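You operate a simulated robot arm through the tools that you are given. There is no shell and no other tool. Be economical: measure what you need, move in short steps, check, and stop when the job is done.

You run a simulated robot arm. Do the job below in one go: nothing can be reset, and whatever is moved stays where it is left.

TASK
Tighten the four insert bolts in number order to the torque on the plate.
Fine: set the dial first; one run a bolt; stand the driver back in its holster.

It is judged by the outcome, as a careful person would: the job done as asked, and still so three seconds after it is handed in. It fails if anything else is knocked over, pushed out of place, dropped, spilled or broken.

THE ROBOT
A 7-joint arm with a two-finger parallel gripper, fixed in place. Base frame: the origin is at the foot of the arm, x ahead of it, y to its left, z up. Readings come in mm, rad, newtons and seconds.
With the tool pointing down near the work surface it reaches from about 240 to 680 mm from the base axis. Its first joint turns from -1.152 to 1.152 rad. Payload 2.4 kg.
Tool frame: the origin (TCP) lies between the finger pads and is the grasp point; the fingertips stand 30 mm ahead of it; z points along the fingers, y is the line along which they close. Largest opening 94 mm; finger width 28, thickness 10; the body of the gripper, 50 by 96 mm, starts 55 mm behind the TCP.
Orientation is that of the tool frame in the base frame, as [roll, pitch, yaw] about the fixed x, y, z axes, in that order (R = Rz(yaw) Ry(pitch) Rx(roll)). With the fingers straight down and closing along the base's y, the tool's x points along the base's -x, its y along +y and its z along -z.

THE INTERFACE
- The arm moves only by the tool apply_moves. Its argument "deltas" is a list that holds one entry, the list of rows, each a list of 7 numbers: the shift along the tool's x, y, z in mm, then the turn, a rotation vector about the tool's x, y, z in rad, then the gripper command, from -1 (fully open) to 1 (shut), values between in proportion. In form: [[[x, y, z, wx, wy, wz, claw], ...]]. A call has 1 to 12 rows; each row shifts and turns the commanded pose from where the row before left it, along the tool's axes as they then stand. Rows are played at 5 a second. More than 50 mm and 0.15 rad between two rows, or a gripper value outside its range, and nothing of the call is played. Where a pose cannot be reached the arm comes as near as it can. A force on the tool above 40 N (or 10 N above the force at the start of the call, whichever is more), or a blocked arm, ends the call early, and 0.2 s more pass. The fingers move at their own pace (about 153 mm/s each) and stop on an object; they squeeze with about 44 N. The grip force told is the motor's: it shows also when the fingers shut on nothing. Time passes only in rows, and 0.2 s behind the last, so rows that do not move let the fingers close. It gives the time, the measured TCP pose, the force on the tool (base axes), the opening and the grip force at its end, in the units of the frame above (readings bear some noise).
- Cameras (640 x 400 px; columns grow to the right, rows downward): "scene" is fixed at [45.4, 476.5, 1448.8]; the picture's right is [-0.70, -0.71, 0.00], its down [-0.37, 0.36, -0.86] and it looks along [0.61, -0.60, -0.52] (base axes); focal length 309 px, centre (320, 200). "wrist" rides on the gripper at [76, 14, -102] in the tool frame; the picture's right is [-0.18, 0.98, 0.00], its down [-0.75, -0.14, -0.64] and it looks along [-0.63, -0.12, 0.77] (tool axes); focal length 243 px, centre (320, 200). There is no depth. A picture from a camera that has moved, and an enlarged one, comes with that camera's place and axes in the base frame and with its lens.
- get_image(camera): a new picture of that camera. No time passes.
- enlarge(camera, box): a new picture of the part [left, top, right, bottom] of that camera's present view, enlarged. No time passes.
- hand_in(): hands the job in; it is judged then, once.

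Work in short steps. Places have to be worked out from the pictures, the camera data and where the tool is seen: move nearer, look again, correct. Check each grasp and each placing, and mend what went wrong. You have 120 turns and 68 pictures in all, those below and enlarged ones among them. Open the gripper and draw the arm clear of the work before you hand the job in, unless the task says otherwise; then end with one line.

The tools are called after "Emit:" by a JSON object that holds its "fn" and its "kwargs". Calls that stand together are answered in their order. apply_moves: Moves the arm, as the interface text tells. Its arguments: {"type":"object","properties":{"deltas":{"type":"array","items":{"type":"array","items":{"type":"array","items":{"type":"number"}}}}},"required":["deltas"]} The other tools are called the same way: get_image (camera) takes a picture; enlarge (camera, box) takes an enlarged picture of a part of a camera's view; hand_in () hands the job in.

At the start:

```text
t: 0.0
tool_pos: [407.0, -21.7, 1249.7]
tool_rot: [3.141, 0.0, -3.141]
ft_force: [-0.5, 0.8, -0.1]
opening: 93.9
gripper_force: 0.1
```

scene: 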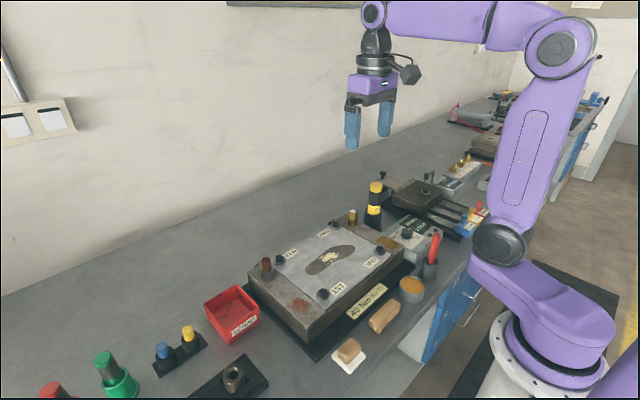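
wrist: 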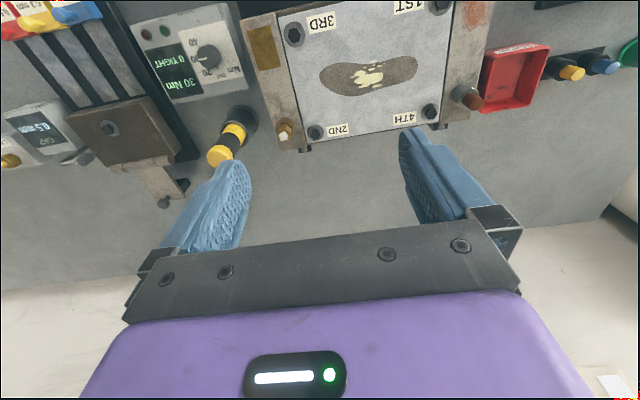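

The plate seems to say 40 Nm, while the controller with the dial shows 30 Nm. I'll look closer at the plate, the dial box and the driver.

Emit:
{"fn": "enlarge", "kwargs": {"camera": "scene", "box": [240, 200, 420, 350]}}

Emit:
{"fn": "enlarge", "kwargs": {"camera": "scene", "box": [340, 150, 500, 280]}}

Emit:
{"fn": "enlarge", "kwargs": {"camera": "wrist", "box": [120, 0, 300, 180]}}

Emit:
{"fn": "enlarge", "kwargs": {"camera": "wrist", "box": [240, 0, 500, 160]}}

```text
2.67 times, centred on (330, 275) of scene
camera zoom: at [45.4, 476.5, 1448.8], right [-0.7, -0.71, 0.0], down [-0.37, 0.36, -0.86], along [0.61, -0.6, -0.52], focal length 825 px, centre (293, 0)
```

zoom: 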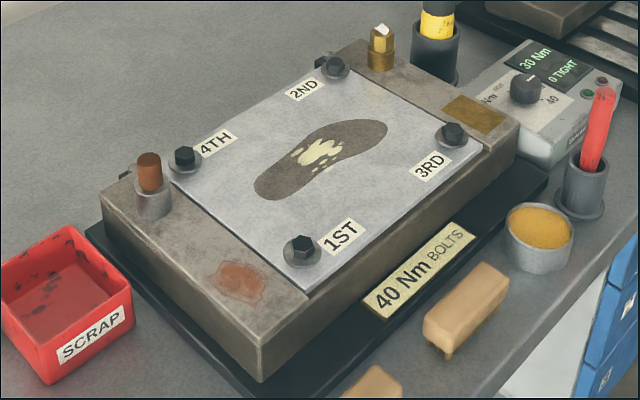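

```text
3.08 times, centred on (420, 215) of scene
camera zoom: at [45.4, 476.5, 1448.8], right [-0.7, -0.71, 0.0], down [-0.37, 0.36, -0.86], along [0.61, -0.6, -0.52], focal length 952 px, centre (12, 154)
```

zoom: 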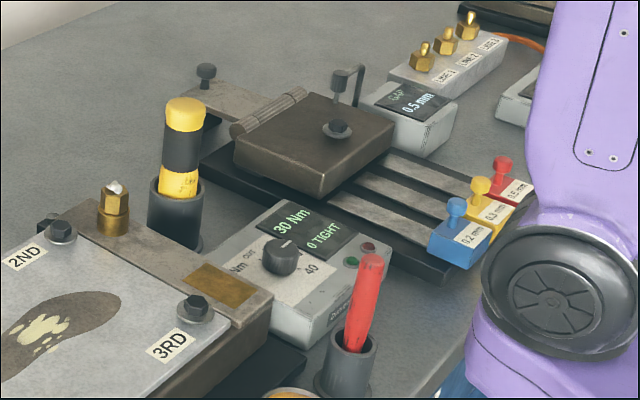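

```text
2.22 times, centred on (210, 90) of wrist
camera zoom: at [331.1, -7.5, 1353.0], right [0.18, 0.98, 0.0], down [0.75, -0.14, 0.64], along [0.63, -0.12, -0.77], focal length 539 px, centre (564, 444)
```

zoom: 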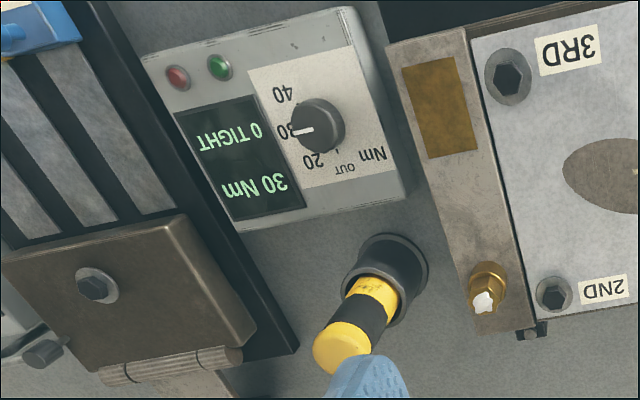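

```text
2.46 times, centred on (370, 80) of wrist
camera zoom: at [331.1, -7.5, 1353.0], right [0.18, 0.98, 0.0], down [0.75, -0.14, 0.64], along [0.63, -0.12, -0.77], focal length 597 px, centre (197, 495)
```

zoom: 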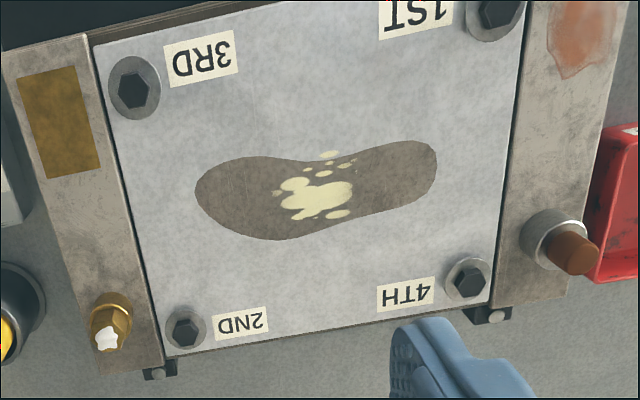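

Target torque 40 Nm; the dial currently points to 30. I put the dial near (369,-183,925) and the driver near (503,-210). I'll move over there at a safe height for a nearer look.

Emit:
{"fn": "apply_moves", "kwargs": {"deltas": [[[8, -40, 25, 0, 0, 0, -1], [8, -40, 25, 0, 0, 0, -1], [8, -40, 25, 0, 0, 0, -1], [8, -40, 25, 0, 0, 0, -1], [0, 0, 0, 0, 0, 0, -1]]]}}

Emit:
{"fn": "get_image", "kwargs": {"camera": "wrist"}}

```text
t: 1.2
tool_pos: [375.9, -181.1, 1148.4]
tool_rot: [-3.142, 0.0, -3.141]
ft_force: [-0.6, -0.5, 0.3]
opening: 94.1
gripper_force: 0.1
```

```text
61 pictures are left
camera wrist: at [299.6, -166.4, 1250.1], right [0.18, 0.98, 0.0], down [0.75, -0.14, 0.64], along [0.63, -0.12, -0.77], focal length 243 px, centre (320, 200)
```

wrist: 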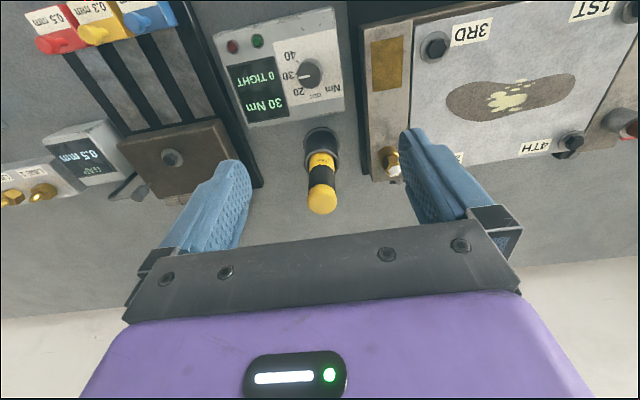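

Emit:
{"fn": "enlarge", "kwargs": {"camera": "wrist", "box": [210, 0, 370, 120]}}

Emit:
{"fn": "enlarge", "kwargs": {"camera": "wrist", "box": [250, 110, 390, 230]}}

```text
3.33 times, centred on (290, 60) of wrist
camera zoom: at [299.6, -166.4, 1250.1], right [0.18, 0.98, 0.0], down [0.75, -0.14, 0.64], along [0.63, -0.12, -0.77], focal length 809 px, centre (420, 667)
```

zoom: 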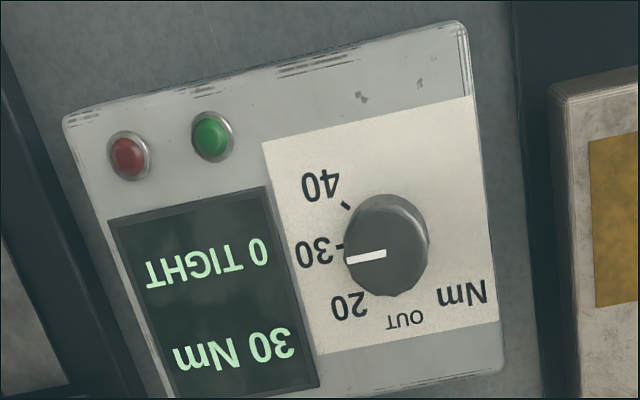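

```text
3.33 times, centred on (320, 170) of wrist
camera zoom: at [299.6, -166.4, 1250.1], right [0.18, 0.98, 0.0], down [0.75, -0.14, 0.64], along [0.63, -0.12, -0.77], focal length 809 px, centre (320, 300)
```

zoom: 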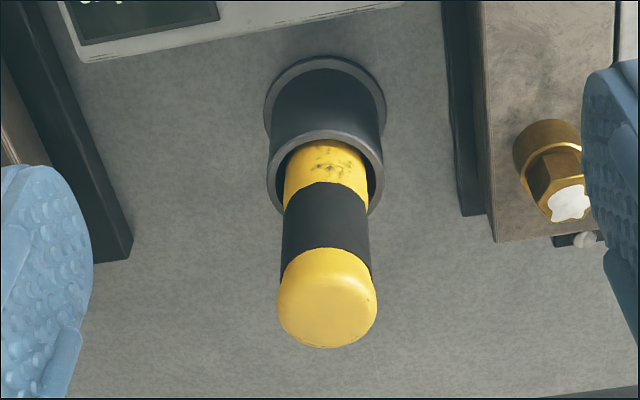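

Dial knob judged at about (373,-193), top z≈915, diameter ~29 mm; driver axis about (489,-199), top z≈1020. I'll lower the half-open gripper over the knob to z≈965 and check alignment.

Emit:
{"fn": "apply_moves", "kwargs": {"deltas": [[[3, -12, 45, 0, 0, 0, -0.2], [0, 0, 45, 0, 0, 0, -0.2], [0, 0, 45, 0, 0, 0, -0.2], [0, 0, 45, 0, 0, 0, -0.2], [0, 0, 0, 0, 0, 0, -0.2]]]}}

Emit:
{"fn": "get_image", "kwargs": {"camera": "wrist"}}

Emit:
{"fn": "enlarge", "kwargs": {"camera": "scene", "box": [350, 160, 470, 270]}}

```text
t: 2.4
tool_pos: [374.2, -190.8, 970.2]
tool_rot: [3.14, -0.001, 3.141]
ft_force: [-0.9, 0.2, 0.4]
opening: 56.4
gripper_force: 0.0
```

```text
58 pictures are left
camera wrist: at [296.6, -177.0, 1073.1], right [0.18, 0.98, 0.0], down [0.75, -0.14, 0.64], along [0.63, -0.12, -0.77], focal length 243 px, centre (320, 200)
```

wrist: 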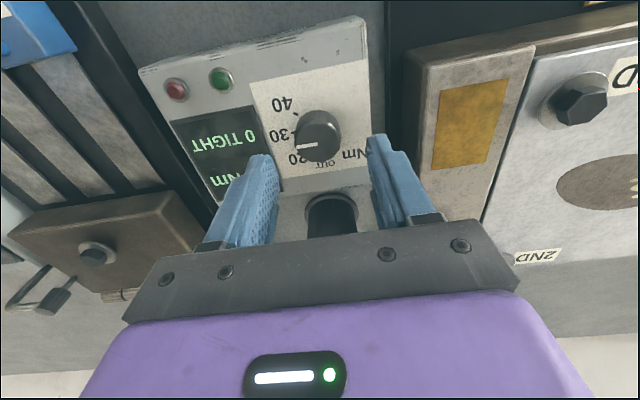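

```text
3.64 times, centred on (410, 215) of scene
camera zoom: at [45.4, 476.5, 1448.8], right [-0.7, -0.71, 0.0], down [-0.37, 0.36, -0.86], along [0.61, -0.6, -0.52], focal length 1125 px, centre (-7, 146)
```

zoom: 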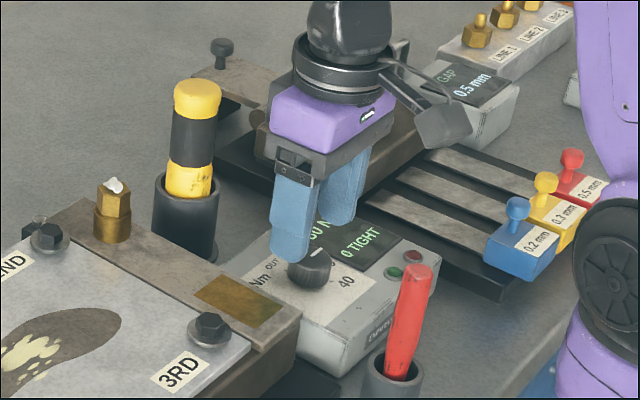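

Triangulating both wrist views puts the knob top at (370,-192.3,927). I centre and lower 30 mm (fingertips ~z 910), watching the force.

Emit:
{"fn": "apply_moves", "kwargs": {"deltas": [[[4, -1.5, 10, 0, 0, 0, -0.2], [0, 0, 10, 0, 0, 0, -0.2], [0, 0, 9, 0, 0, 0, -0.2], [0, 0, 0, 0, 0, 0, -0.2]]]}}

Emit:
{"fn": "get_image", "kwargs": {"camera": "wrist"}}

```text
t: 3.4
tool_pos: [367.0, -194.2, 941.8]
tool_rot: [-3.141, 0.0, -3.14]
ft_force: [0.1, 0.2, 0.2]
opening: 56.4
gripper_force: 0.0
```

```text
56 pictures are left
camera wrist: at [291.6, -180.1, 1045.2], right [0.18, 0.98, 0.0], down [0.75, -0.14, 0.64], along [0.63, -0.12, -0.77], focal length 243 px, centre (320, 200)
```

wrist: 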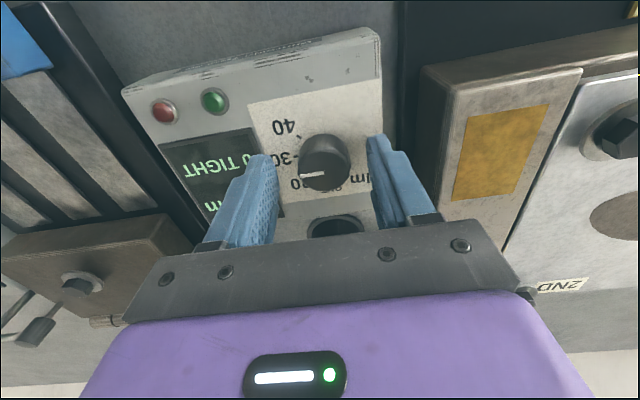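

The knob is straddled and about 3 mm to the +y side; I shift over and close.

Emit:
{"fn": "apply_moves", "kwargs": {"deltas": [[[0, 2.5, 2, 0, 0, 0, -0.2], [0, 0, 0, 0, 0, 0, 0.2], [0, 0, 0, 0, 0, 0, 1], [0, 0, 0, 0, 0, 0, 1]]]}}

```text
t: 4.4
tool_pos: [367.0, -191.8, 941.1]
tool_rot: [3.139, -0.001, 3.141]
ft_force: [-1.3, 2.2, -1.3]
opening: 31.7
gripper_force: 44.6
```

Gripped at 31.7 mm (knob diameter). Now turn about +z of the tool (clockwise from above, from 30 towards 40) by 0.78 rad and look.

Emit:
{"fn": "apply_moves", "kwargs": {"deltas": [[[0, 0, 0, 0, 0, 0.13, 1], [0, 0, 0, 0, 0, 0.13, 1], [0, 0, 0, 0, 0, 0.13, 1], [0, 0, 0, 0, 0, 0.13, 1], [0, 0, 0, 0, 0, 0.13, 1], [0, 0, 0, 0, 0, 0.13, 1], [0, 0, 0, 0, 0, 0, 1]]]}}

Emit:
{"fn": "get_image", "kwargs": {"camera": "wrist"}}

Emit:
{"fn": "enlarge", "kwargs": {"camera": "scene", "box": [350, 160, 470, 270]}}

```text
t: 6.0
tool_pos: [368.6, -191.0, 940.2]
tool_rot: [-3.141, 0.0, 2.36]
ft_force: [1.7, 27.9, 22.4]
opening: 31.8
gripper_force: 44.8
```

```text
55 pictures are left
camera wrist: at [324.9, -127.5, 1042.3], right [0.82, 0.57, 0.0], down [0.44, -0.63, 0.64], along [0.36, -0.53, -0.77], focal length 243 px, centre (320, 200)
```

wrist: 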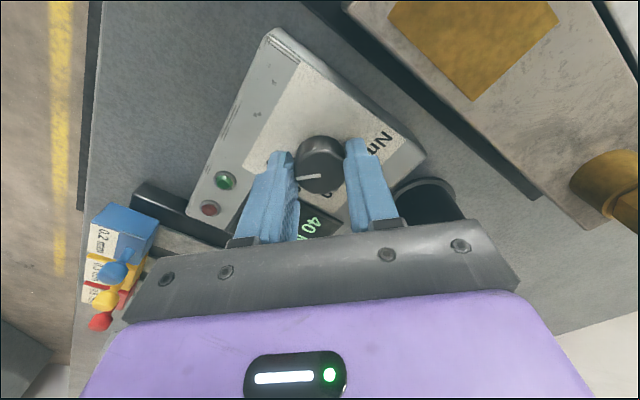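

```text
3.64 times, centred on (410, 215) of scene
camera zoom: at [45.1, 477.4, 1448.5], right [-0.7, -0.71, 0.0], down [-0.37, 0.36, -0.86], along [0.61, -0.6, -0.52], focal length 1125 px, centre (-7, 146)
```

zoom: 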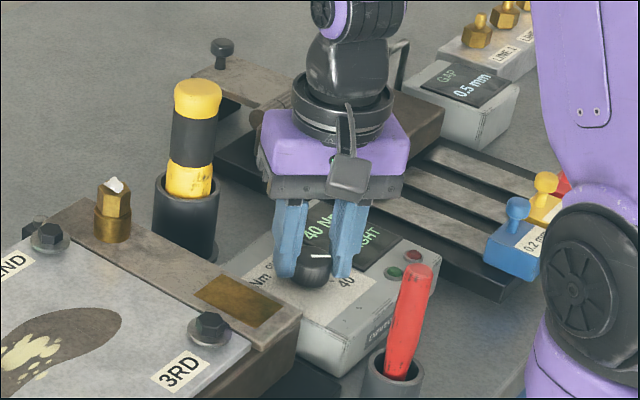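

Display reads 40. I release, lift straight up, turn back and verify.

Emit:
{"fn": "apply_moves", "kwargs": {"deltas": [[[0, 0, 0, 0, 0, 0, 0.1], [0, 0, 0, 0, 0, 0, -0.2], [0, 0, 0, 0, 0, 0, -0.2], [0, 0, -30, 0, 0, 0, -0.2], [0, 0, -40, 0, 0, -0.13, -0.2], [0, 0, -40, 0, 0, -0.13, -0.2], [0, 0, -20, 0, 0, -0.13, -1], [0, 0, 0, 0, 0, -0.13, -1], [0, 0, 0, 0, 0, -0.13, -1], [0, 0, 0, 0, 0, -0.13, -1], [0, 0, 0, 0, 0, 0, -1]]]}}

Emit:
{"fn": "get_image", "kwargs": {"camera": "wrist"}}

```text
t: 8.4
tool_pos: [368.1, -192.5, 1070.0]
tool_rot: [3.142, 0.0, -3.139]
ft_force: [-0.3, 0.8, 0.2]
opening: 94.1
gripper_force: 0.1
```

```text
53 pictures are left
camera wrist: at [291.8, -178.2, 1171.7], right [0.18, 0.98, 0.0], down [0.75, -0.14, 0.64], along [0.63, -0.12, -0.77], focal length 243 px, centre (320, 200)
```

wrist: 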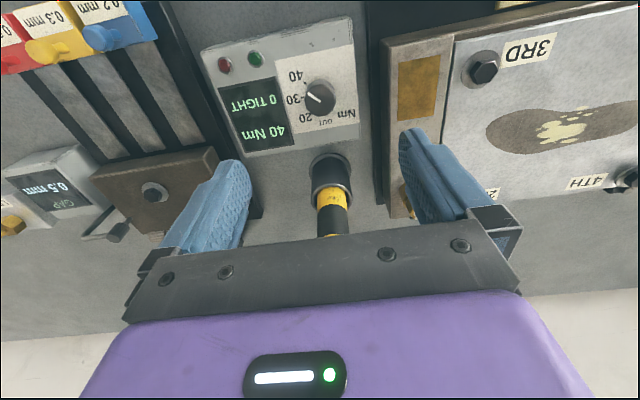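

Dial is at 40 Nm, 0 TIGHT. Now refine the driver position with this second view of the holster.

Emit:
{"fn": "enlarge", "kwargs": {"camera": "wrist", "box": [270, 140, 400, 240]}}

```text
4.00 times, centred on (335, 190) of wrist
camera zoom: at [291.8, -178.2, 1171.7], right [0.18, 0.98, 0.0], down [0.75, -0.14, 0.64], along [0.63, -0.12, -0.77], focal length 970 px, centre (260, 240)
```

zoom: 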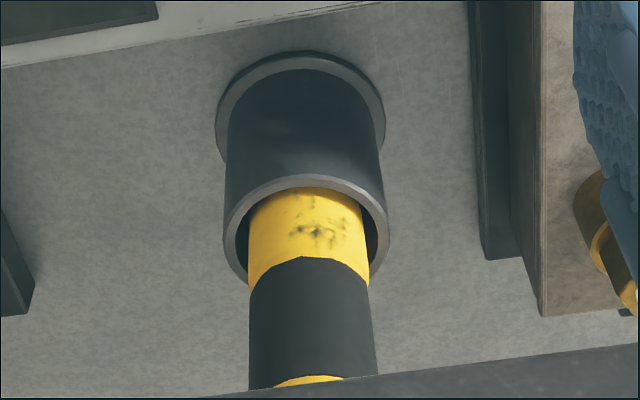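

Driver axis triangulates to (484,-199.7), rim z≈935, top ≈1025. I go above it at z≈1110 with the gripper open.

Emit:
{"fn": "apply_moves", "kwargs": {"deltas": [[[0, 0, -40, 0, 0, 0, -1], [-39, -2.5, 0, 0, 0, 0, -1], [-39, -2.5, 0, 0, 0, 0, -1], [-38, -2.2, 0, 0, 0, 0, -1], [0, 0, 0, 0, 0, 0, -1]]]}}

Emit:
{"fn": "get_image", "kwargs": {"camera": "wrist"}}

Emit:
{"fn": "enlarge", "kwargs": {"camera": "scene", "box": [320, 130, 460, 250]}}

```text
t: 9.6
tool_pos: [485.3, -199.1, 1110.3]
tool_rot: [3.14, 0.0, 3.139]
ft_force: [-0.8, -1.1, 0.5]
opening: 93.9
gripper_force: 0.0
```

```text
51 pictures are left
camera wrist: at [409.1, -186.4, 1211.7], right [0.18, 0.98, 0.0], down [0.75, -0.14, 0.64], along [0.63, -0.12, -0.77], focal length 243 px, centre (320, 200)
```

wrist: 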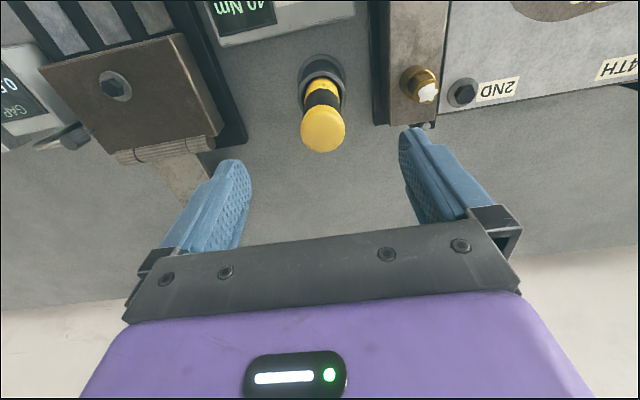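

```text
3.33 times, centred on (390, 190) of scene
camera zoom: at [45.4, 476.5, 1448.8], right [-0.7, -0.71, 0.0], down [-0.37, 0.36, -0.86], along [0.61, -0.6, -0.52], focal length 1031 px, centre (87, 233)
```

zoom: 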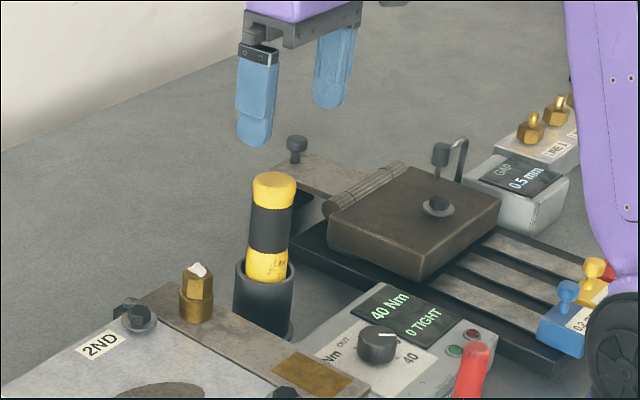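

The cap position estimates disagree by ~12 mm in x; I enlarge the present view to pin it down.

Emit:
{"fn": "enlarge", "kwargs": {"camera": "wrist", "box": [260, 40, 390, 170]}}

```text
3.08 times, centred on (325, 105) of wrist
camera zoom: at [409.1, -186.4, 1211.7], right [0.18, 0.98, 0.0], down [0.75, -0.14, 0.64], along [0.63, -0.12, -0.77], focal length 746 px, centre (305, 492)
```

zoom: 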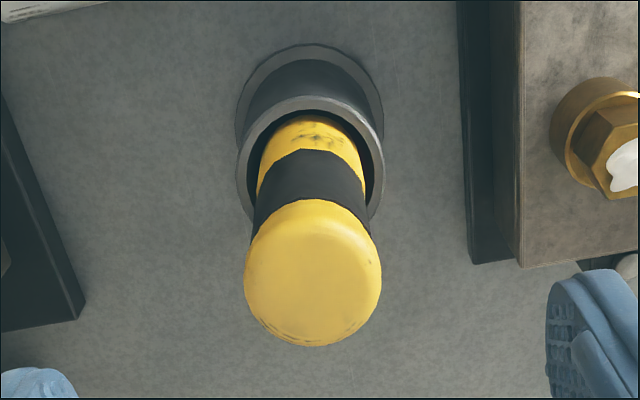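

Best estimate: driver axis x≈491, y≈-200, top z≈1018, rim 934. Descend to TCP z≈978 open, then close.

Emit:
{"fn": "apply_moves", "kwargs": {"deltas": [[[-6, -0.8, 40, 0, 0, 0, -1], [0, 0, 40, 0, 0, 0, -1], [0, 0, 30, 0, 0, 0, -1], [0, 0, 21, 0, 0, 0, -1], [0, 0, 0, 0, 0, 0, -1]]]}}

Emit:
{"fn": "enlarge", "kwargs": {"camera": "scene", "box": [320, 130, 460, 250]}}

Emit:
{"fn": "get_image", "kwargs": {"camera": "wrist"}}

```text
t: 10.8
tool_pos: [488.6, -199.2, 977.7]
tool_rot: [3.142, 0.0, -3.141]
ft_force: [0.3, 0.0, -0.8]
opening: 93.8
gripper_force: 0.0
```

```text
3.33 times, centred on (390, 190) of scene
camera zoom: at [45.4, 476.5, 1448.8], right [-0.7, -0.71, 0.0], down [-0.37, 0.36, -0.86], along [0.61, -0.6, -0.52], focal length 1031 px, centre (87, 233)
```

zoom: 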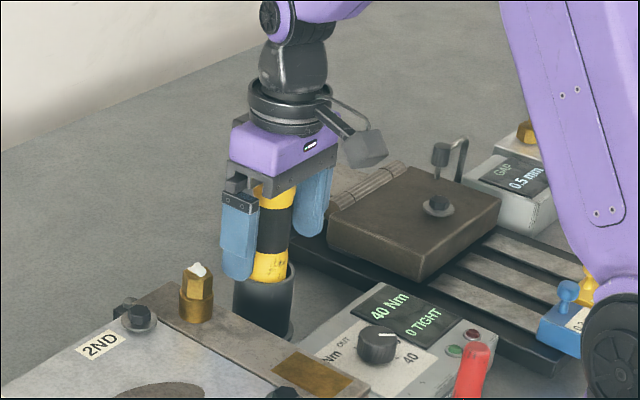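

```text
47 pictures are left
camera wrist: at [412.9, -185.2, 1080.7], right [0.18, 0.98, 0.0], down [0.75, -0.14, 0.64], along [0.63, -0.12, -0.77], focal length 243 px, centre (320, 200)
```

wrist: 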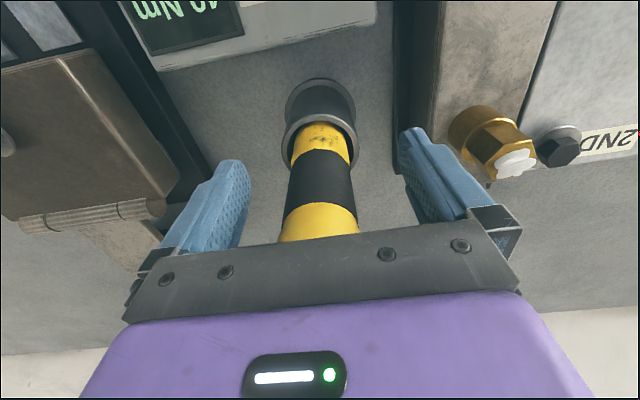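

The driver is centred between the fingers; close.

Emit:
{"fn": "apply_moves", "kwargs": {"deltas": [[[0, 0, 0, 0, 0, 0, -0.1], [0, 0, 0, 0, 0, 0, 0.1], [0, 0, 0, 0, 0, 0, 0.3], [0, 0, 0, 0, 0, 0, 1], [0, 0, 0, 0, 0, 0, 1]]]}}

Emit:
{"fn": "enlarge", "kwargs": {"camera": "scene", "box": [320, 130, 460, 250]}}

```text
t: 12.0
tool_pos: [488.8, -199.2, 978.8]
tool_rot: [3.14, 0.001, 3.141]
ft_force: [0.0, -2.2, -0.2]
opening: 40.2
gripper_force: 44.0
```

```text
3.33 times, centred on (390, 190) of scene
camera zoom: at [45.4, 476.5, 1448.8], right [-0.7, -0.71, 0.0], down [-0.37, 0.36, -0.86], along [0.61, -0.6, -0.52], focal length 1031 px, centre (87, 233)
```

zoom: 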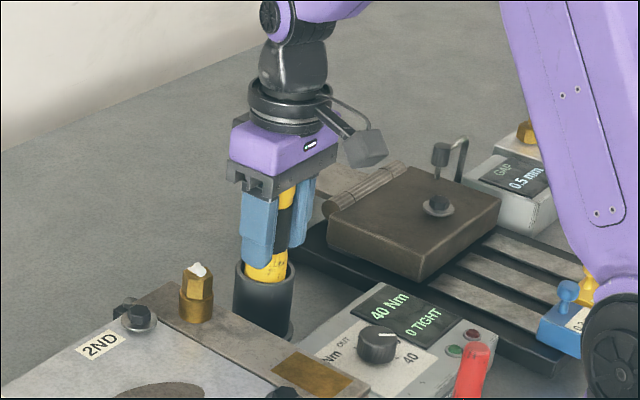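

Firm grip at 40 mm. Lift straight up, remembering the holster pose (≈488.6,-199.2,978).

Emit:
{"fn": "apply_moves", "kwargs": {"deltas": [[[0, 0, -20, 0, 0, 0, 1], [0, 0, -35, 0, 0, 0, 1], [0, 0, -40, 0, 0, 0, 1], [0, 0, -40, 0, 0, 0, 1], [0, 0, -25, 0, 0, 0, 1], [0, 0, 0, 0, 0, 0, 1]]]}}

Emit:
{"fn": "get_image", "kwargs": {"camera": "scene"}}

Emit:
{"fn": "get_image", "kwargs": {"camera": "wrist"}}

```text
t: 13.4
tool_pos: [488.6, -201.2, 1138.9]
tool_rot: [-3.141, 0.001, -3.141]
ft_force: [-0.1, -0.2, -4.1]
opening: 39.9
gripper_force: 44.2
```

```text
45 pictures are left
```

scene: 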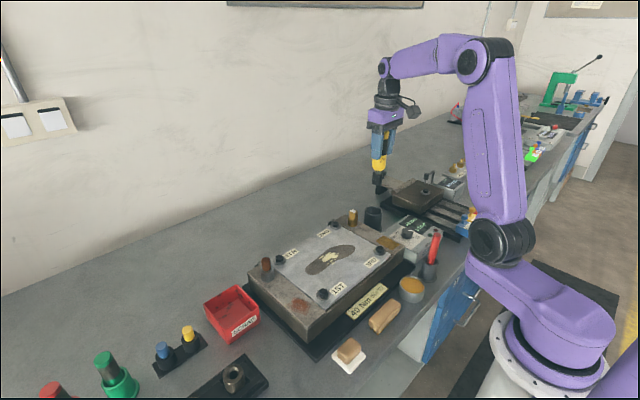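

```text
44 pictures are left
camera wrist: at [413.4, -187.1, 1242.0], right [0.18, 0.98, 0.0], down [0.75, -0.14, 0.64], along [0.63, -0.12, -0.77], focal length 243 px, centre (320, 200)
```

wrist: 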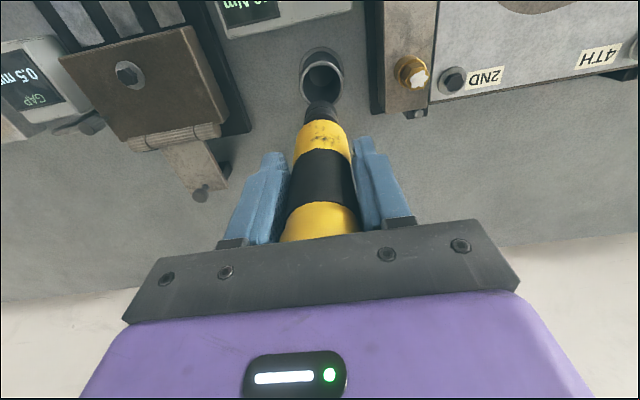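

Emit:
{"fn": "enlarge", "kwargs": {"camera": "scene", "box": [340, 90, 430, 240]}}

Emit:
{"fn": "enlarge", "kwargs": {"camera": "wrist", "box": [260, 30, 400, 160]}}

```text
2.67 times, centred on (385, 165) of scene
camera zoom: at [45.5, 476.5, 1448.8], right [-0.7, -0.71, 0.0], down [-0.37, 0.36, -0.86], along [0.61, -0.6, -0.52], focal length 825 px, centre (147, 293)
```

zoom: 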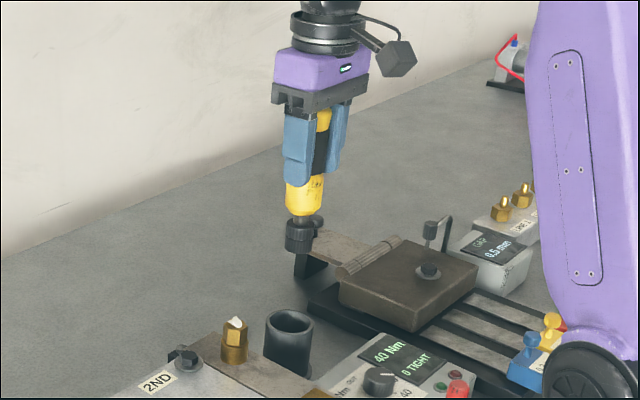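

```text
3.08 times, centred on (330, 95) of wrist
camera zoom: at [413.4, -187.1, 1242.0], right [0.18, 0.98, 0.0], down [0.75, -0.14, 0.64], along [0.63, -0.12, -0.77], focal length 746 px, centre (289, 523)
```

zoom: 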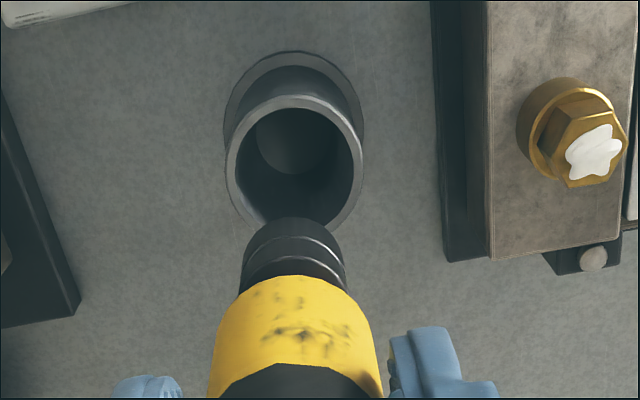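

The driver is out cleanly, a socket at its tip ~110–118 mm below the TCP. Bolts triangulate to ≈ #1 (367,149), #2 (514,-51), #3 (366,-51), #4 (515,148), heads top ≈941. I move high to above bolt 1.

Emit:
{"fn": "apply_moves", "kwargs": {"deltas": [[[13.8, 38.8, 0, 0, 0, 0, 1], [13.8, 38.8, 0, 0, 0, 0, 1], [13.8, 38.8, 0, 0, 0, 0, 1], [13.8, 38.8, 0, 0, 0, 0, 1], [13.8, 38.8, 0, 0, 0, 0, 1], [13.8, 38.8, 0, 0, 0, 0, 1], [13.8, 38.8, 0, 0, 0, 0, 1], [13.8, 38.8, 0, 0, 0, 0, 1], [13.8, 38.8, 0, 0, 0, 0, 1], [0, 0, 30, 0, 0, 0, 1], [0, 0, 15, 0, 0, 0, 1], [0, 0, 0, 0, 0, 0, 1]]]}}

Emit:
{"fn": "enlarge", "kwargs": {"camera": "wrist", "box": [220, 40, 420, 180]}}

Emit:
{"fn": "enlarge", "kwargs": {"camera": "scene", "box": [250, 180, 410, 320]}}

```text
t: 16.0
tool_pos: [362.8, 147.6, 1095.8]
tool_rot: [3.141, 0.0, 3.14]
ft_force: [0.0, 1.1, -4.8]
opening: 40.2
gripper_force: 44.0
```

```text
2.86 times, centred on (320, 110) of wrist
camera zoom: at [287.1, 162.3, 1199.1], right [0.18, 0.98, 0.0], down [0.75, -0.14, 0.64], along [0.63, -0.12, -0.77], focal length 693 px, centre (320, 457)
```

zoom: 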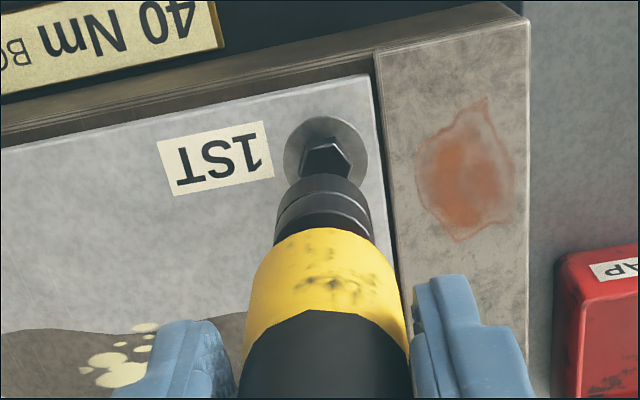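

```text
2.86 times, centred on (330, 250) of scene
camera zoom: at [45.5, 476.6, 1448.8], right [-0.7, -0.71, 0.0], down [-0.37, 0.36, -0.86], along [0.61, -0.6, -0.52], focal length 884 px, centre (291, 57)
```

zoom: 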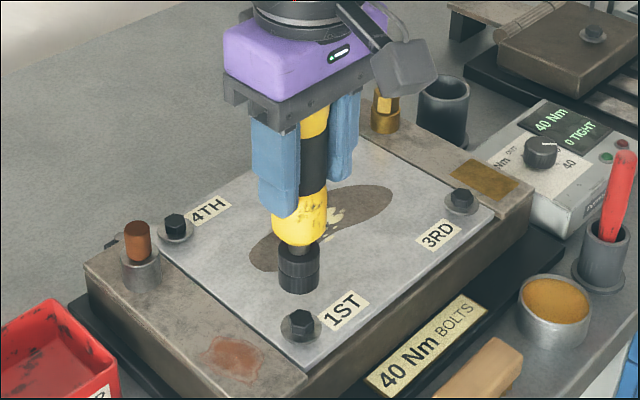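

The socket looks ~4 mm too far in +x and ~2.5 mm too far in -y relative to bolt 1. Correct that, lower 28 mm and look again.

Emit:
{"fn": "apply_moves", "kwargs": {"deltas": [[[4, 2.5, 14, 0, 0, 0, 1], [0, 0, 14, 0, 0, 0, 1], [0, 0, 0, 0, 0, 0, 1]]]}}

Emit:
{"fn": "enlarge", "kwargs": {"camera": "wrist", "box": [260, 60, 380, 160]}}

Emit:
{"fn": "enlarge", "kwargs": {"camera": "scene", "box": [280, 240, 370, 310]}}

```text
t: 16.8
tool_pos: [360.2, 151.2, 1067.0]
tool_rot: [-3.141, 0.0, 3.139]
ft_force: [-0.7, 0.4, -5.1]
opening: 40.3
gripper_force: 44.3
```

```text
4.00 times, centred on (320, 110) of wrist
camera zoom: at [283.8, 165.0, 1169.4], right [0.18, 0.98, 0.0], down [0.75, -0.14, 0.64], along [0.63, -0.12, -0.77], focal length 970 px, centre (320, 560)
```

zoom: 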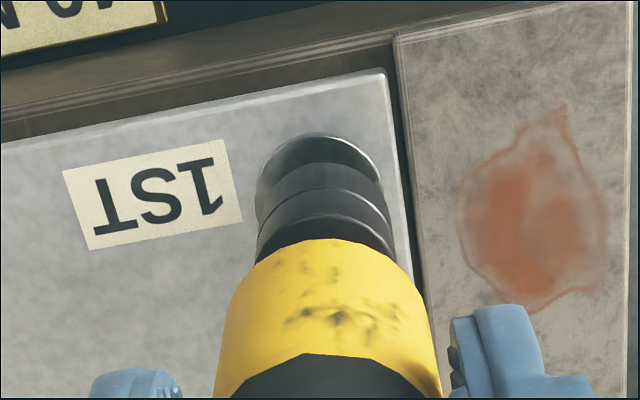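

```text
5.71 times, centred on (325, 275) of scene
camera zoom: at [45.5, 476.6, 1448.8], right [-0.7, -0.71, 0.0], down [-0.37, 0.36, -0.86], along [0.61, -0.6, -0.52], focal length 1768 px, centre (291, -229)
```

zoom: 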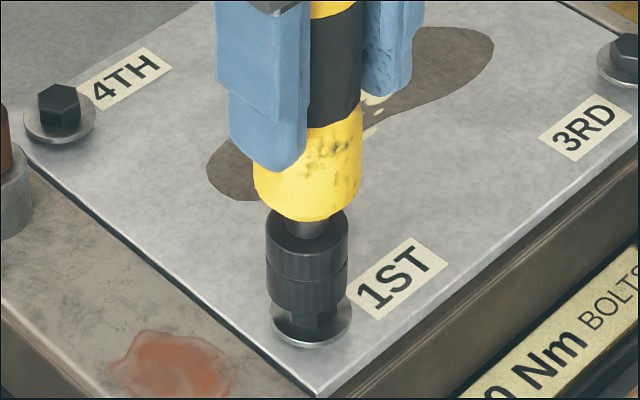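

Views disagree slightly on the x offset; enlarge further for exact edges.

Emit:
{"fn": "enlarge", "kwargs": {"camera": "wrist", "box": [295, 85, 345, 120]}}

Emit:
{"fn": "enlarge", "kwargs": {"camera": "scene", "box": [310, 265, 350, 305]}}

```text
11.43 times, centred on (320, 102) of wrist
camera zoom: at [283.8, 165.0, 1169.4], right [0.18, 0.98, 0.0], down [0.75, -0.14, 0.64], along [0.63, -0.12, -0.77], focal length 2773 px, centre (320, 1314)
```

zoom: 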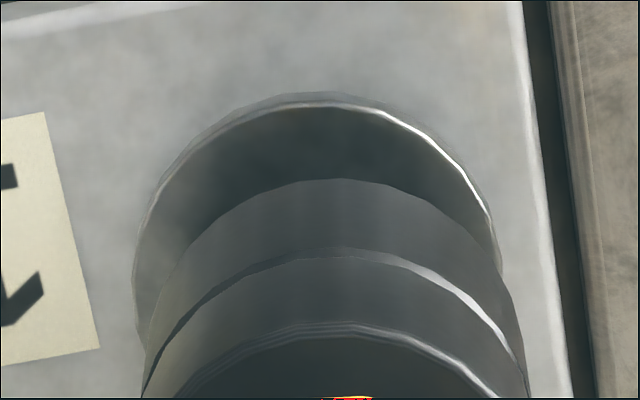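

```text
10.00 times, centred on (330, 285) of scene
camera zoom: at [45.5, 476.6, 1448.8], right [-0.7, -0.71, 0.0], down [-0.37, 0.36, -0.86], along [0.61, -0.6, -0.52], focal length 3093 px, centre (220, -650)
```

zoom: 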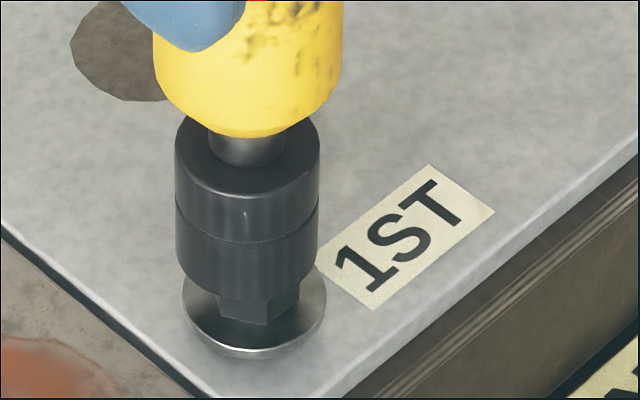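

Relative offset is just about (-1,-1.2) mm with ~16 mm from socket to washer. Correct and lower gently, watching force.

Emit:
{"fn": "apply_moves", "kwargs": {"deltas": [[[1, -1.2, 3, 0, 0, 0, 1], [0, 0, 3, 0, 0, 0, 1], [0, 0, 2, 0, 0, 0, 1], [0, 0, 0, 0, 0, 0, 1]]]}}

Emit:
{"fn": "enlarge", "kwargs": {"camera": "scene", "box": [310, 265, 350, 305]}}

```text
t: 17.8
tool_pos: [359.5, 149.6, 1057.1]
tool_rot: [-3.141, 0.001, 3.141]
ft_force: [-0.5, 0.2, -5.2]
opening: 40.1
gripper_force: 43.9
```

```text
10.00 times, centred on (330, 285) of scene
camera zoom: at [45.5, 476.5, 1448.8], right [-0.7, -0.71, 0.0], down [-0.37, 0.36, -0.86], along [0.61, -0.6, -0.52], focal length 3093 px, centre (220, -650)
```

zoom: 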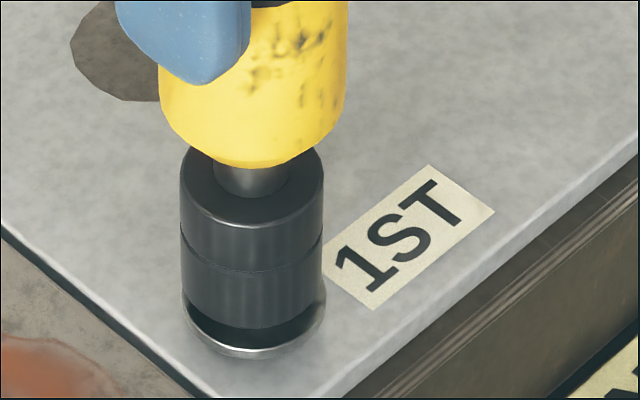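

Well centred over bolt 1. Lower on in small steps until contact/run.

Emit:
{"fn": "apply_moves", "kwargs": {"deltas": [[[0, 0, 1.5, 0, 0, 0, 1], [0, 0, 1.5, 0, 0, 0, 1], [0, 0, 1, 0, 0, 0, 1], [0, 0, 0, 0, 0, 0, 1]]]}}

Emit:
{"fn": "enlarge", "kwargs": {"camera": "scene", "box": [280, 210, 440, 310]}}

```text
t: 18.8
tool_pos: [361.6, 151.6, 1052.6]
tool_rot: [3.141, -0.001, -3.141]
ft_force: [-0.5, 0.0, -5.2]
opening: 40.3
gripper_force: 44.0
```

```text
4.00 times, centred on (360, 260) of scene
camera zoom: at [45.5, 476.5, 1448.8], right [-0.7, -0.71, 0.0], down [-0.37, 0.36, -0.86], along [0.61, -0.6, -0.52], focal length 1237 px, centre (160, -40)
```

zoom: 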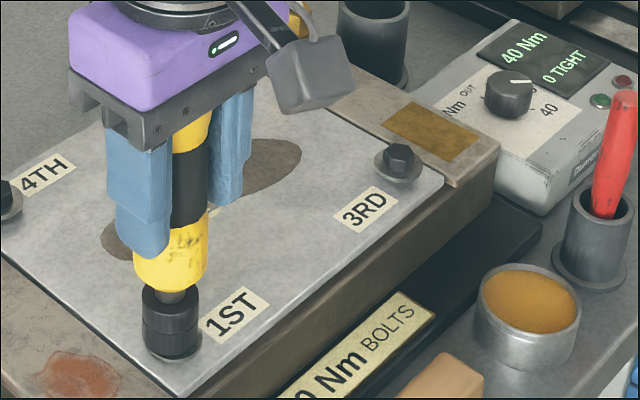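

No contact yet; continue down slowly.

Emit:
{"fn": "apply_moves", "kwargs": {"deltas": [[[0, 0, 1.5, 0, 0, 0, 1], [0, 0, 1.5, 0, 0, 0, 1], [0, 0, 1, 0, 0, 0, 1], [0, 0, 0, 0, 0, 0, 1]]]}}

Emit:
{"fn": "enlarge", "kwargs": {"camera": "scene", "box": [280, 210, 440, 310]}}

```text
t: 19.8
tool_pos: [361.3, 151.2, 1049.7]
tool_rot: [-3.141, 0.001, 3.14]
ft_force: [3.0, -1.8, 1.2]
opening: 39.9
gripper_force: 44.1
```

```text
4.00 times, centred on (360, 260) of scene
camera zoom: at [45.5, 476.5, 1448.8], right [-0.7, -0.71, 0.0], down [-0.37, 0.36, -0.86], along [0.61, -0.6, -0.52], focal length 1237 px, centre (160, -40)
```

zoom: 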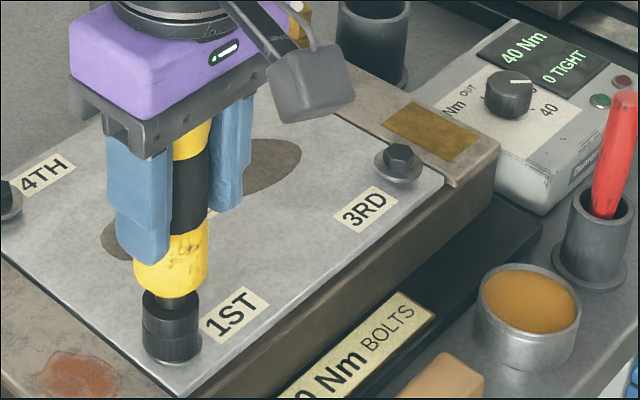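

Contact: the vertical force changed by ~6 N, socket down on the bolt. Press a little more to see whether it runs.

Emit:
{"fn": "apply_moves", "kwargs": {"deltas": [[[0, 0, 1, 0, 0, 0, 1], [0, 0, 0, 0, 0, 0, 1], [0, 0, 0, 0, 0, 0, 1]]]}}

Emit:
{"fn": "enlarge", "kwargs": {"camera": "scene", "box": [280, 210, 440, 310]}}

```text
t: 20.6
tool_pos: [360.6, 151.2, 1047.5]
tool_rot: [3.141, 0.0, -3.141]
ft_force: [0.4, -0.5, -5.3]
opening: 40.1
gripper_force: 44.2
```

```text
4.00 times, centred on (360, 260) of scene
camera zoom: at [45.5, 476.5, 1448.8], right [-0.7, -0.71, 0.0], down [-0.37, 0.36, -0.86], along [0.61, -0.6, -0.52], focal length 1237 px, centre (160, -40)
```

zoom: 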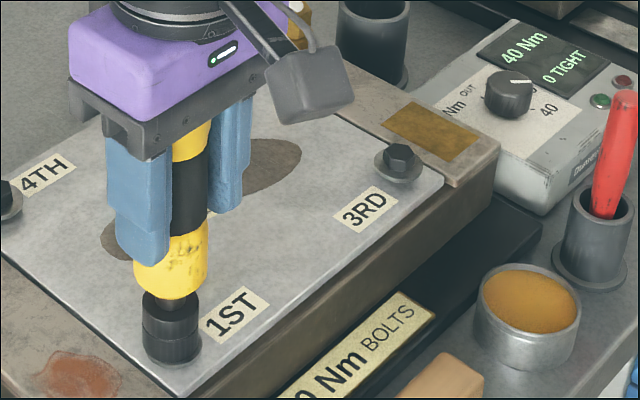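

It slipped on over the hex (force back to hanging weight). Keep lowering till seated.

Emit:
{"fn": "apply_moves", "kwargs": {"deltas": [[[0, 0, 1.2, 0, 0, 0, 1], [0, 0, 1.2, 0, 0, 0, 1], [0, 0, 1.2, 0, 0, 0, 1], [0, 0, 0, 0, 0, 0, 1]]]}}

Emit:
{"fn": "enlarge", "kwargs": {"camera": "scene", "box": [280, 210, 440, 310]}}

```text
t: 21.6
tool_pos: [361.9, 150.7, 1045.9]
tool_rot: [3.139, 0.001, 3.141]
ft_force: [-4.5, -0.2, 20.5]
opening: 40.2
gripper_force: 44.3
```

```text
4.00 times, centred on (360, 260) of scene
camera zoom: at [45.0, 476.4, 1448.8], right [-0.7, -0.71, 0.0], down [-0.37, 0.36, -0.86], along [0.61, -0.6, -0.52], focal length 1237 px, centre (160, -40)
```

zoom: 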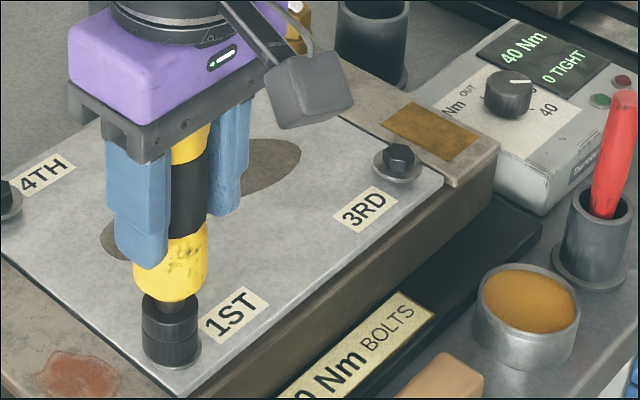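

Now pressing with ~25 N. Hold for a second and see whether the display counts.

Emit:
{"fn": "apply_moves", "kwargs": {"deltas": [[[0, 0, 0, 0, 0, 0, 1], [0, 0, 0, 0, 0, 0, 1], [0, 0, 0, 0, 0, 0, 1], [0, 0, 0, 0, 0, 0, 1], [0, 0, 0, 0, 0, 0, 1]]]}}

Emit:
{"fn": "enlarge", "kwargs": {"camera": "scene", "box": [380, 205, 460, 255]}}

```text
t: 22.8
tool_pos: [362.5, 150.0, 1046.6]
tool_rot: [3.141, 0.004, -3.142]
ft_force: [-0.3, 1.3, 25.4]
opening: 39.6
gripper_force: 43.8
```

```text
8.00 times, centred on (420, 230) of scene
camera zoom: at [45.1, 476.5, 1448.8], right [-0.7, -0.71, 0.0], down [-0.37, 0.36, -0.86], along [0.61, -0.6, -0.52], focal length 2475 px, centre (-480, -40)
```

zoom: 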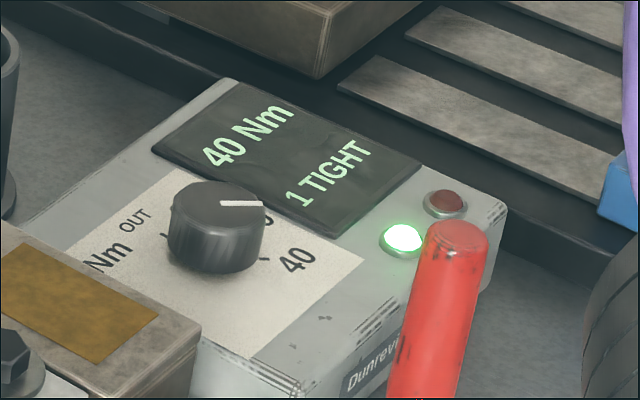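

Display: 1 TIGHT, green light. Lift off straight at once and travel to bolt 2.

Emit:
{"fn": "apply_moves", "kwargs": {"deltas": [[[0, 0, -10, 0, 0, 0, 1], [0, 0, -25, 0, 0, 0, 1], [0, 0, -25, 0, 0, 0, 1], [-25, -33.4, 0, 0, 0, 0, 1], [-25, -33.4, 0, 0, 0, 0, 1], [-25, -33.4, 0, 0, 0, 0, 1], [-25, -33.4, 0, 0, 0, 0, 1], [-25, -33.4, 0, 0, 0, 0, 1], [-25, -33.4, 0, 0, 0, 0, 1], [0, 0, 20, 0, 0, 0, 1], [0, 0, 15, 0, 0, 0, 1], [0, 0, 0, 0, 0, 0, 1]]]}}

Emit:
{"fn": "enlarge", "kwargs": {"camera": "wrist", "box": [280, 70, 360, 130]}}

Emit:
{"fn": "enlarge", "kwargs": {"camera": "scene", "box": [300, 190, 360, 250]}}

```text
t: 25.4
tool_pos: [510.6, -50.3, 1068.9]
tool_rot: [-3.141, 0.0, 3.141]
ft_force: [0.7, 0.2, -5.1]
opening: 40.2
gripper_force: 43.9
```

```text
6.67 times, centred on (320, 100) of wrist
camera zoom: at [433.8, -36.3, 1171.3], right [0.18, 0.98, 0.0], down [0.75, -0.14, 0.64], along [0.63, -0.12, -0.77], focal length 1618 px, centre (320, 867)
```

zoom: 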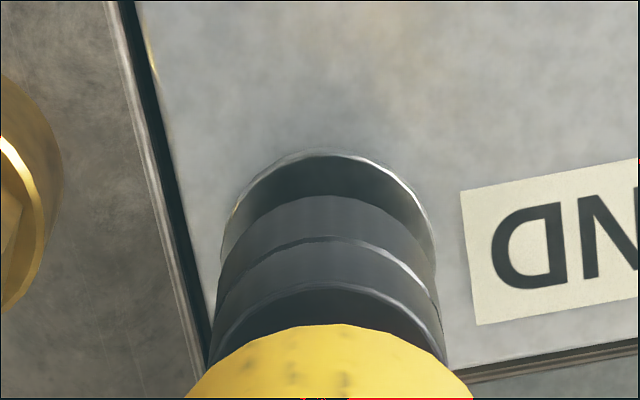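

```text
6.67 times, centred on (330, 220) of scene
camera zoom: at [45.5, 476.5, 1448.8], right [-0.7, -0.71, 0.0], down [-0.37, 0.36, -0.86], along [0.61, -0.6, -0.52], focal length 2062 px, centre (253, 67)
```

zoom: 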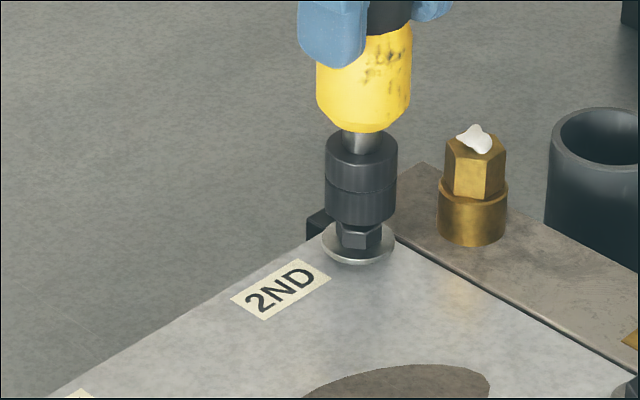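

Nearly centred over bolt 2 (offset about +0.5 in x). Lower 14 mm and check.

Emit:
{"fn": "apply_moves", "kwargs": {"deltas": [[[-0.5, 0, 5, 0, 0, 0, 1], [0, 0, 5, 0, 0, 0, 1], [0, 0, 4, 0, 0, 0, 1], [0, 0, 0, 0, 0, 0, 1]]]}}

Emit:
{"fn": "enlarge", "kwargs": {"camera": "scene", "box": [320, 205, 350, 235]}}

Emit:
{"fn": "enlarge", "kwargs": {"camera": "wrist", "box": [280, 70, 360, 130]}}

```text
t: 26.4
tool_pos: [509.6, -49.8, 1054.5]
tool_rot: [3.14, 0.001, -3.141]
ft_force: [0.1, -0.3, -6.1]
opening: 39.9
gripper_force: 44.7
```

```text
13.33 times, centred on (335, 220) of scene
camera zoom: at [45.5, 476.5, 1448.8], right [-0.7, -0.71, 0.0], down [-0.37, 0.36, -0.86], along [0.61, -0.6, -0.52], focal length 4124 px, centre (120, -67)
```

zoom: 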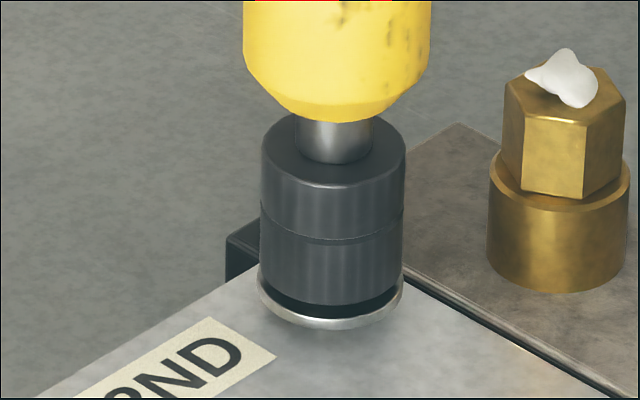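

```text
6.67 times, centred on (320, 100) of wrist
camera zoom: at [434.2, -36.2, 1157.7], right [0.18, 0.98, 0.0], down [0.75, -0.14, 0.64], along [0.63, -0.12, -0.77], focal length 1618 px, centre (320, 867)
```

zoom: 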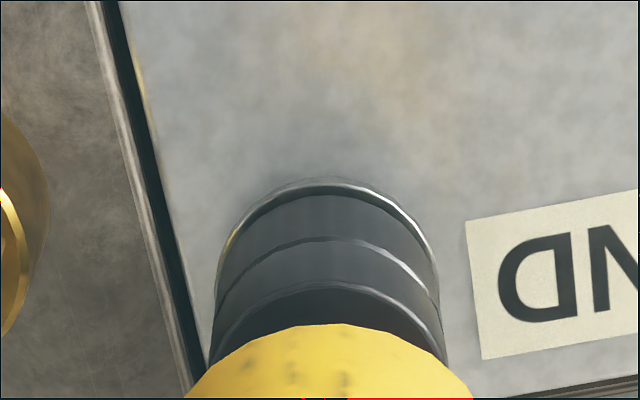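

Centred. Lower the remaining ~11 mm to the same press depth and hold.

Emit:
{"fn": "apply_moves", "kwargs": {"deltas": [[[0, 0, 2, 0, 0, 0, 1], [0, 0, 2, 0, 0, 0, 1], [0, 0, 1.5, 0, 0, 0, 1], [0, 0, 1.5, 0, 0, 0, 1], [0, 0, 1.5, 0, 0, 0, 1], [0, 0, 1.5, 0, 0, 0, 1], [0, 0, 1, 0, 0, 0, 1], [0, 0, 0, 0, 0, 0, 1], [0, 0, 0, 0, 0, 0, 1]]]}}

```text
t: 28.4
tool_pos: [511.6, -50.8, 1044.0]
tool_rot: [3.141, -0.002, 3.141]
ft_force: [5.0, 1.1, 8.5]
opening: 37.3
gripper_force: 44.4
```

Opening changed to 37.3 – check that the driver hasn't slipped, and the display.

Emit:
{"fn": "enlarge", "kwargs": {"camera": "scene", "box": [300, 150, 450, 260]}}

```text
3.64 times, centred on (375, 205) of scene
camera zoom: at [45.4, 476.6, 1448.8], right [-0.7, -0.71, 0.0], down [-0.37, 0.36, -0.86], along [0.61, -0.6, -0.52], focal length 1125 px, centre (120, 182)
```

zoom: 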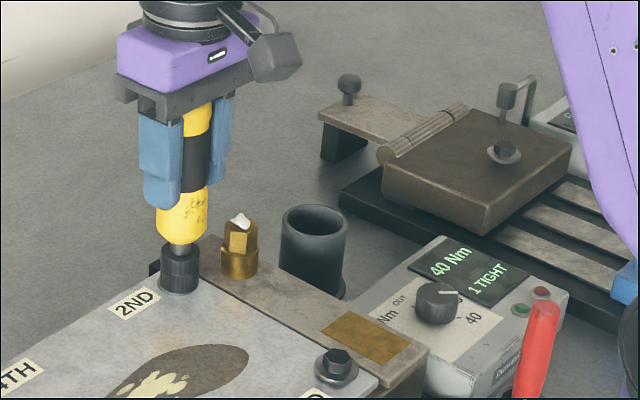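

Socket is on bolt 2 with ~13 N only, not counted yet. Press 1 mm more and hold.

Emit:
{"fn": "apply_moves", "kwargs": {"deltas": [[[0, 0, 0.8, 0, 0, 0, 1], [0, 0, 0, 0, 0, 0, 1], [0, 0, 0, 0, 0, 0, 1]]]}}

Emit:
{"fn": "enlarge", "kwargs": {"camera": "scene", "box": [300, 150, 450, 260]}}

```text
t: 29.2
tool_pos: [513.0, -51.0, 1044.2]
tool_rot: [3.141, -0.003, -3.141]
ft_force: [0.7, 0.0, 11.2]
opening: 37.4
gripper_force: 43.9
```

```text
3.64 times, centred on (375, 205) of scene
camera zoom: at [45.2, 476.5, 1448.8], right [-0.7, -0.71, 0.0], down [-0.37, 0.36, -0.86], along [0.61, -0.6, -0.52], focal length 1125 px, centre (120, 182)
```

zoom: 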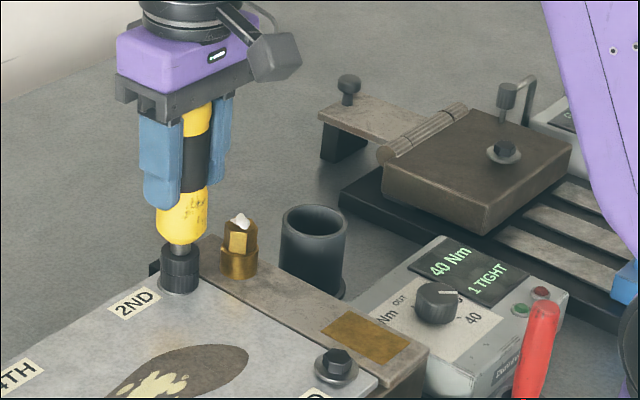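

Pressing at 16 N; bolt 1 ran at ~25–30 N. Add 1 mm and hold.

Emit:
{"fn": "apply_moves", "kwargs": {"deltas": [[[0, 0, 1, 0, 0, 0, 1], [0, 0, 0, 0, 0, 0, 1], [0, 0, 0, 0, 0, 0, 1]]]}}

Emit:
{"fn": "enlarge", "kwargs": {"camera": "scene", "box": [310, 190, 450, 260]}}

```text
t: 30.0
tool_pos: [511.4, -50.8, 1042.6]
tool_rot: [-3.142, 0.002, -3.141]
ft_force: [-1.3, -4.0, 21.6]
opening: 37.1
gripper_force: 44.1
```

```text
4.57 times, centred on (380, 225) of scene
camera zoom: at [45.0, 476.5, 1448.8], right [-0.7, -0.71, 0.0], down [-0.37, 0.36, -0.86], along [0.61, -0.6, -0.52], focal length 1414 px, centre (46, 86)
```

zoom: 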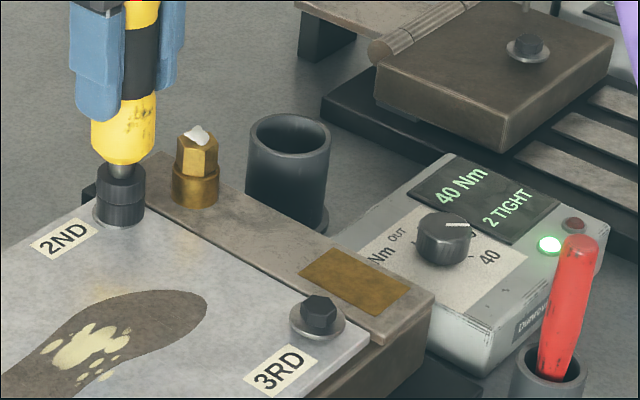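

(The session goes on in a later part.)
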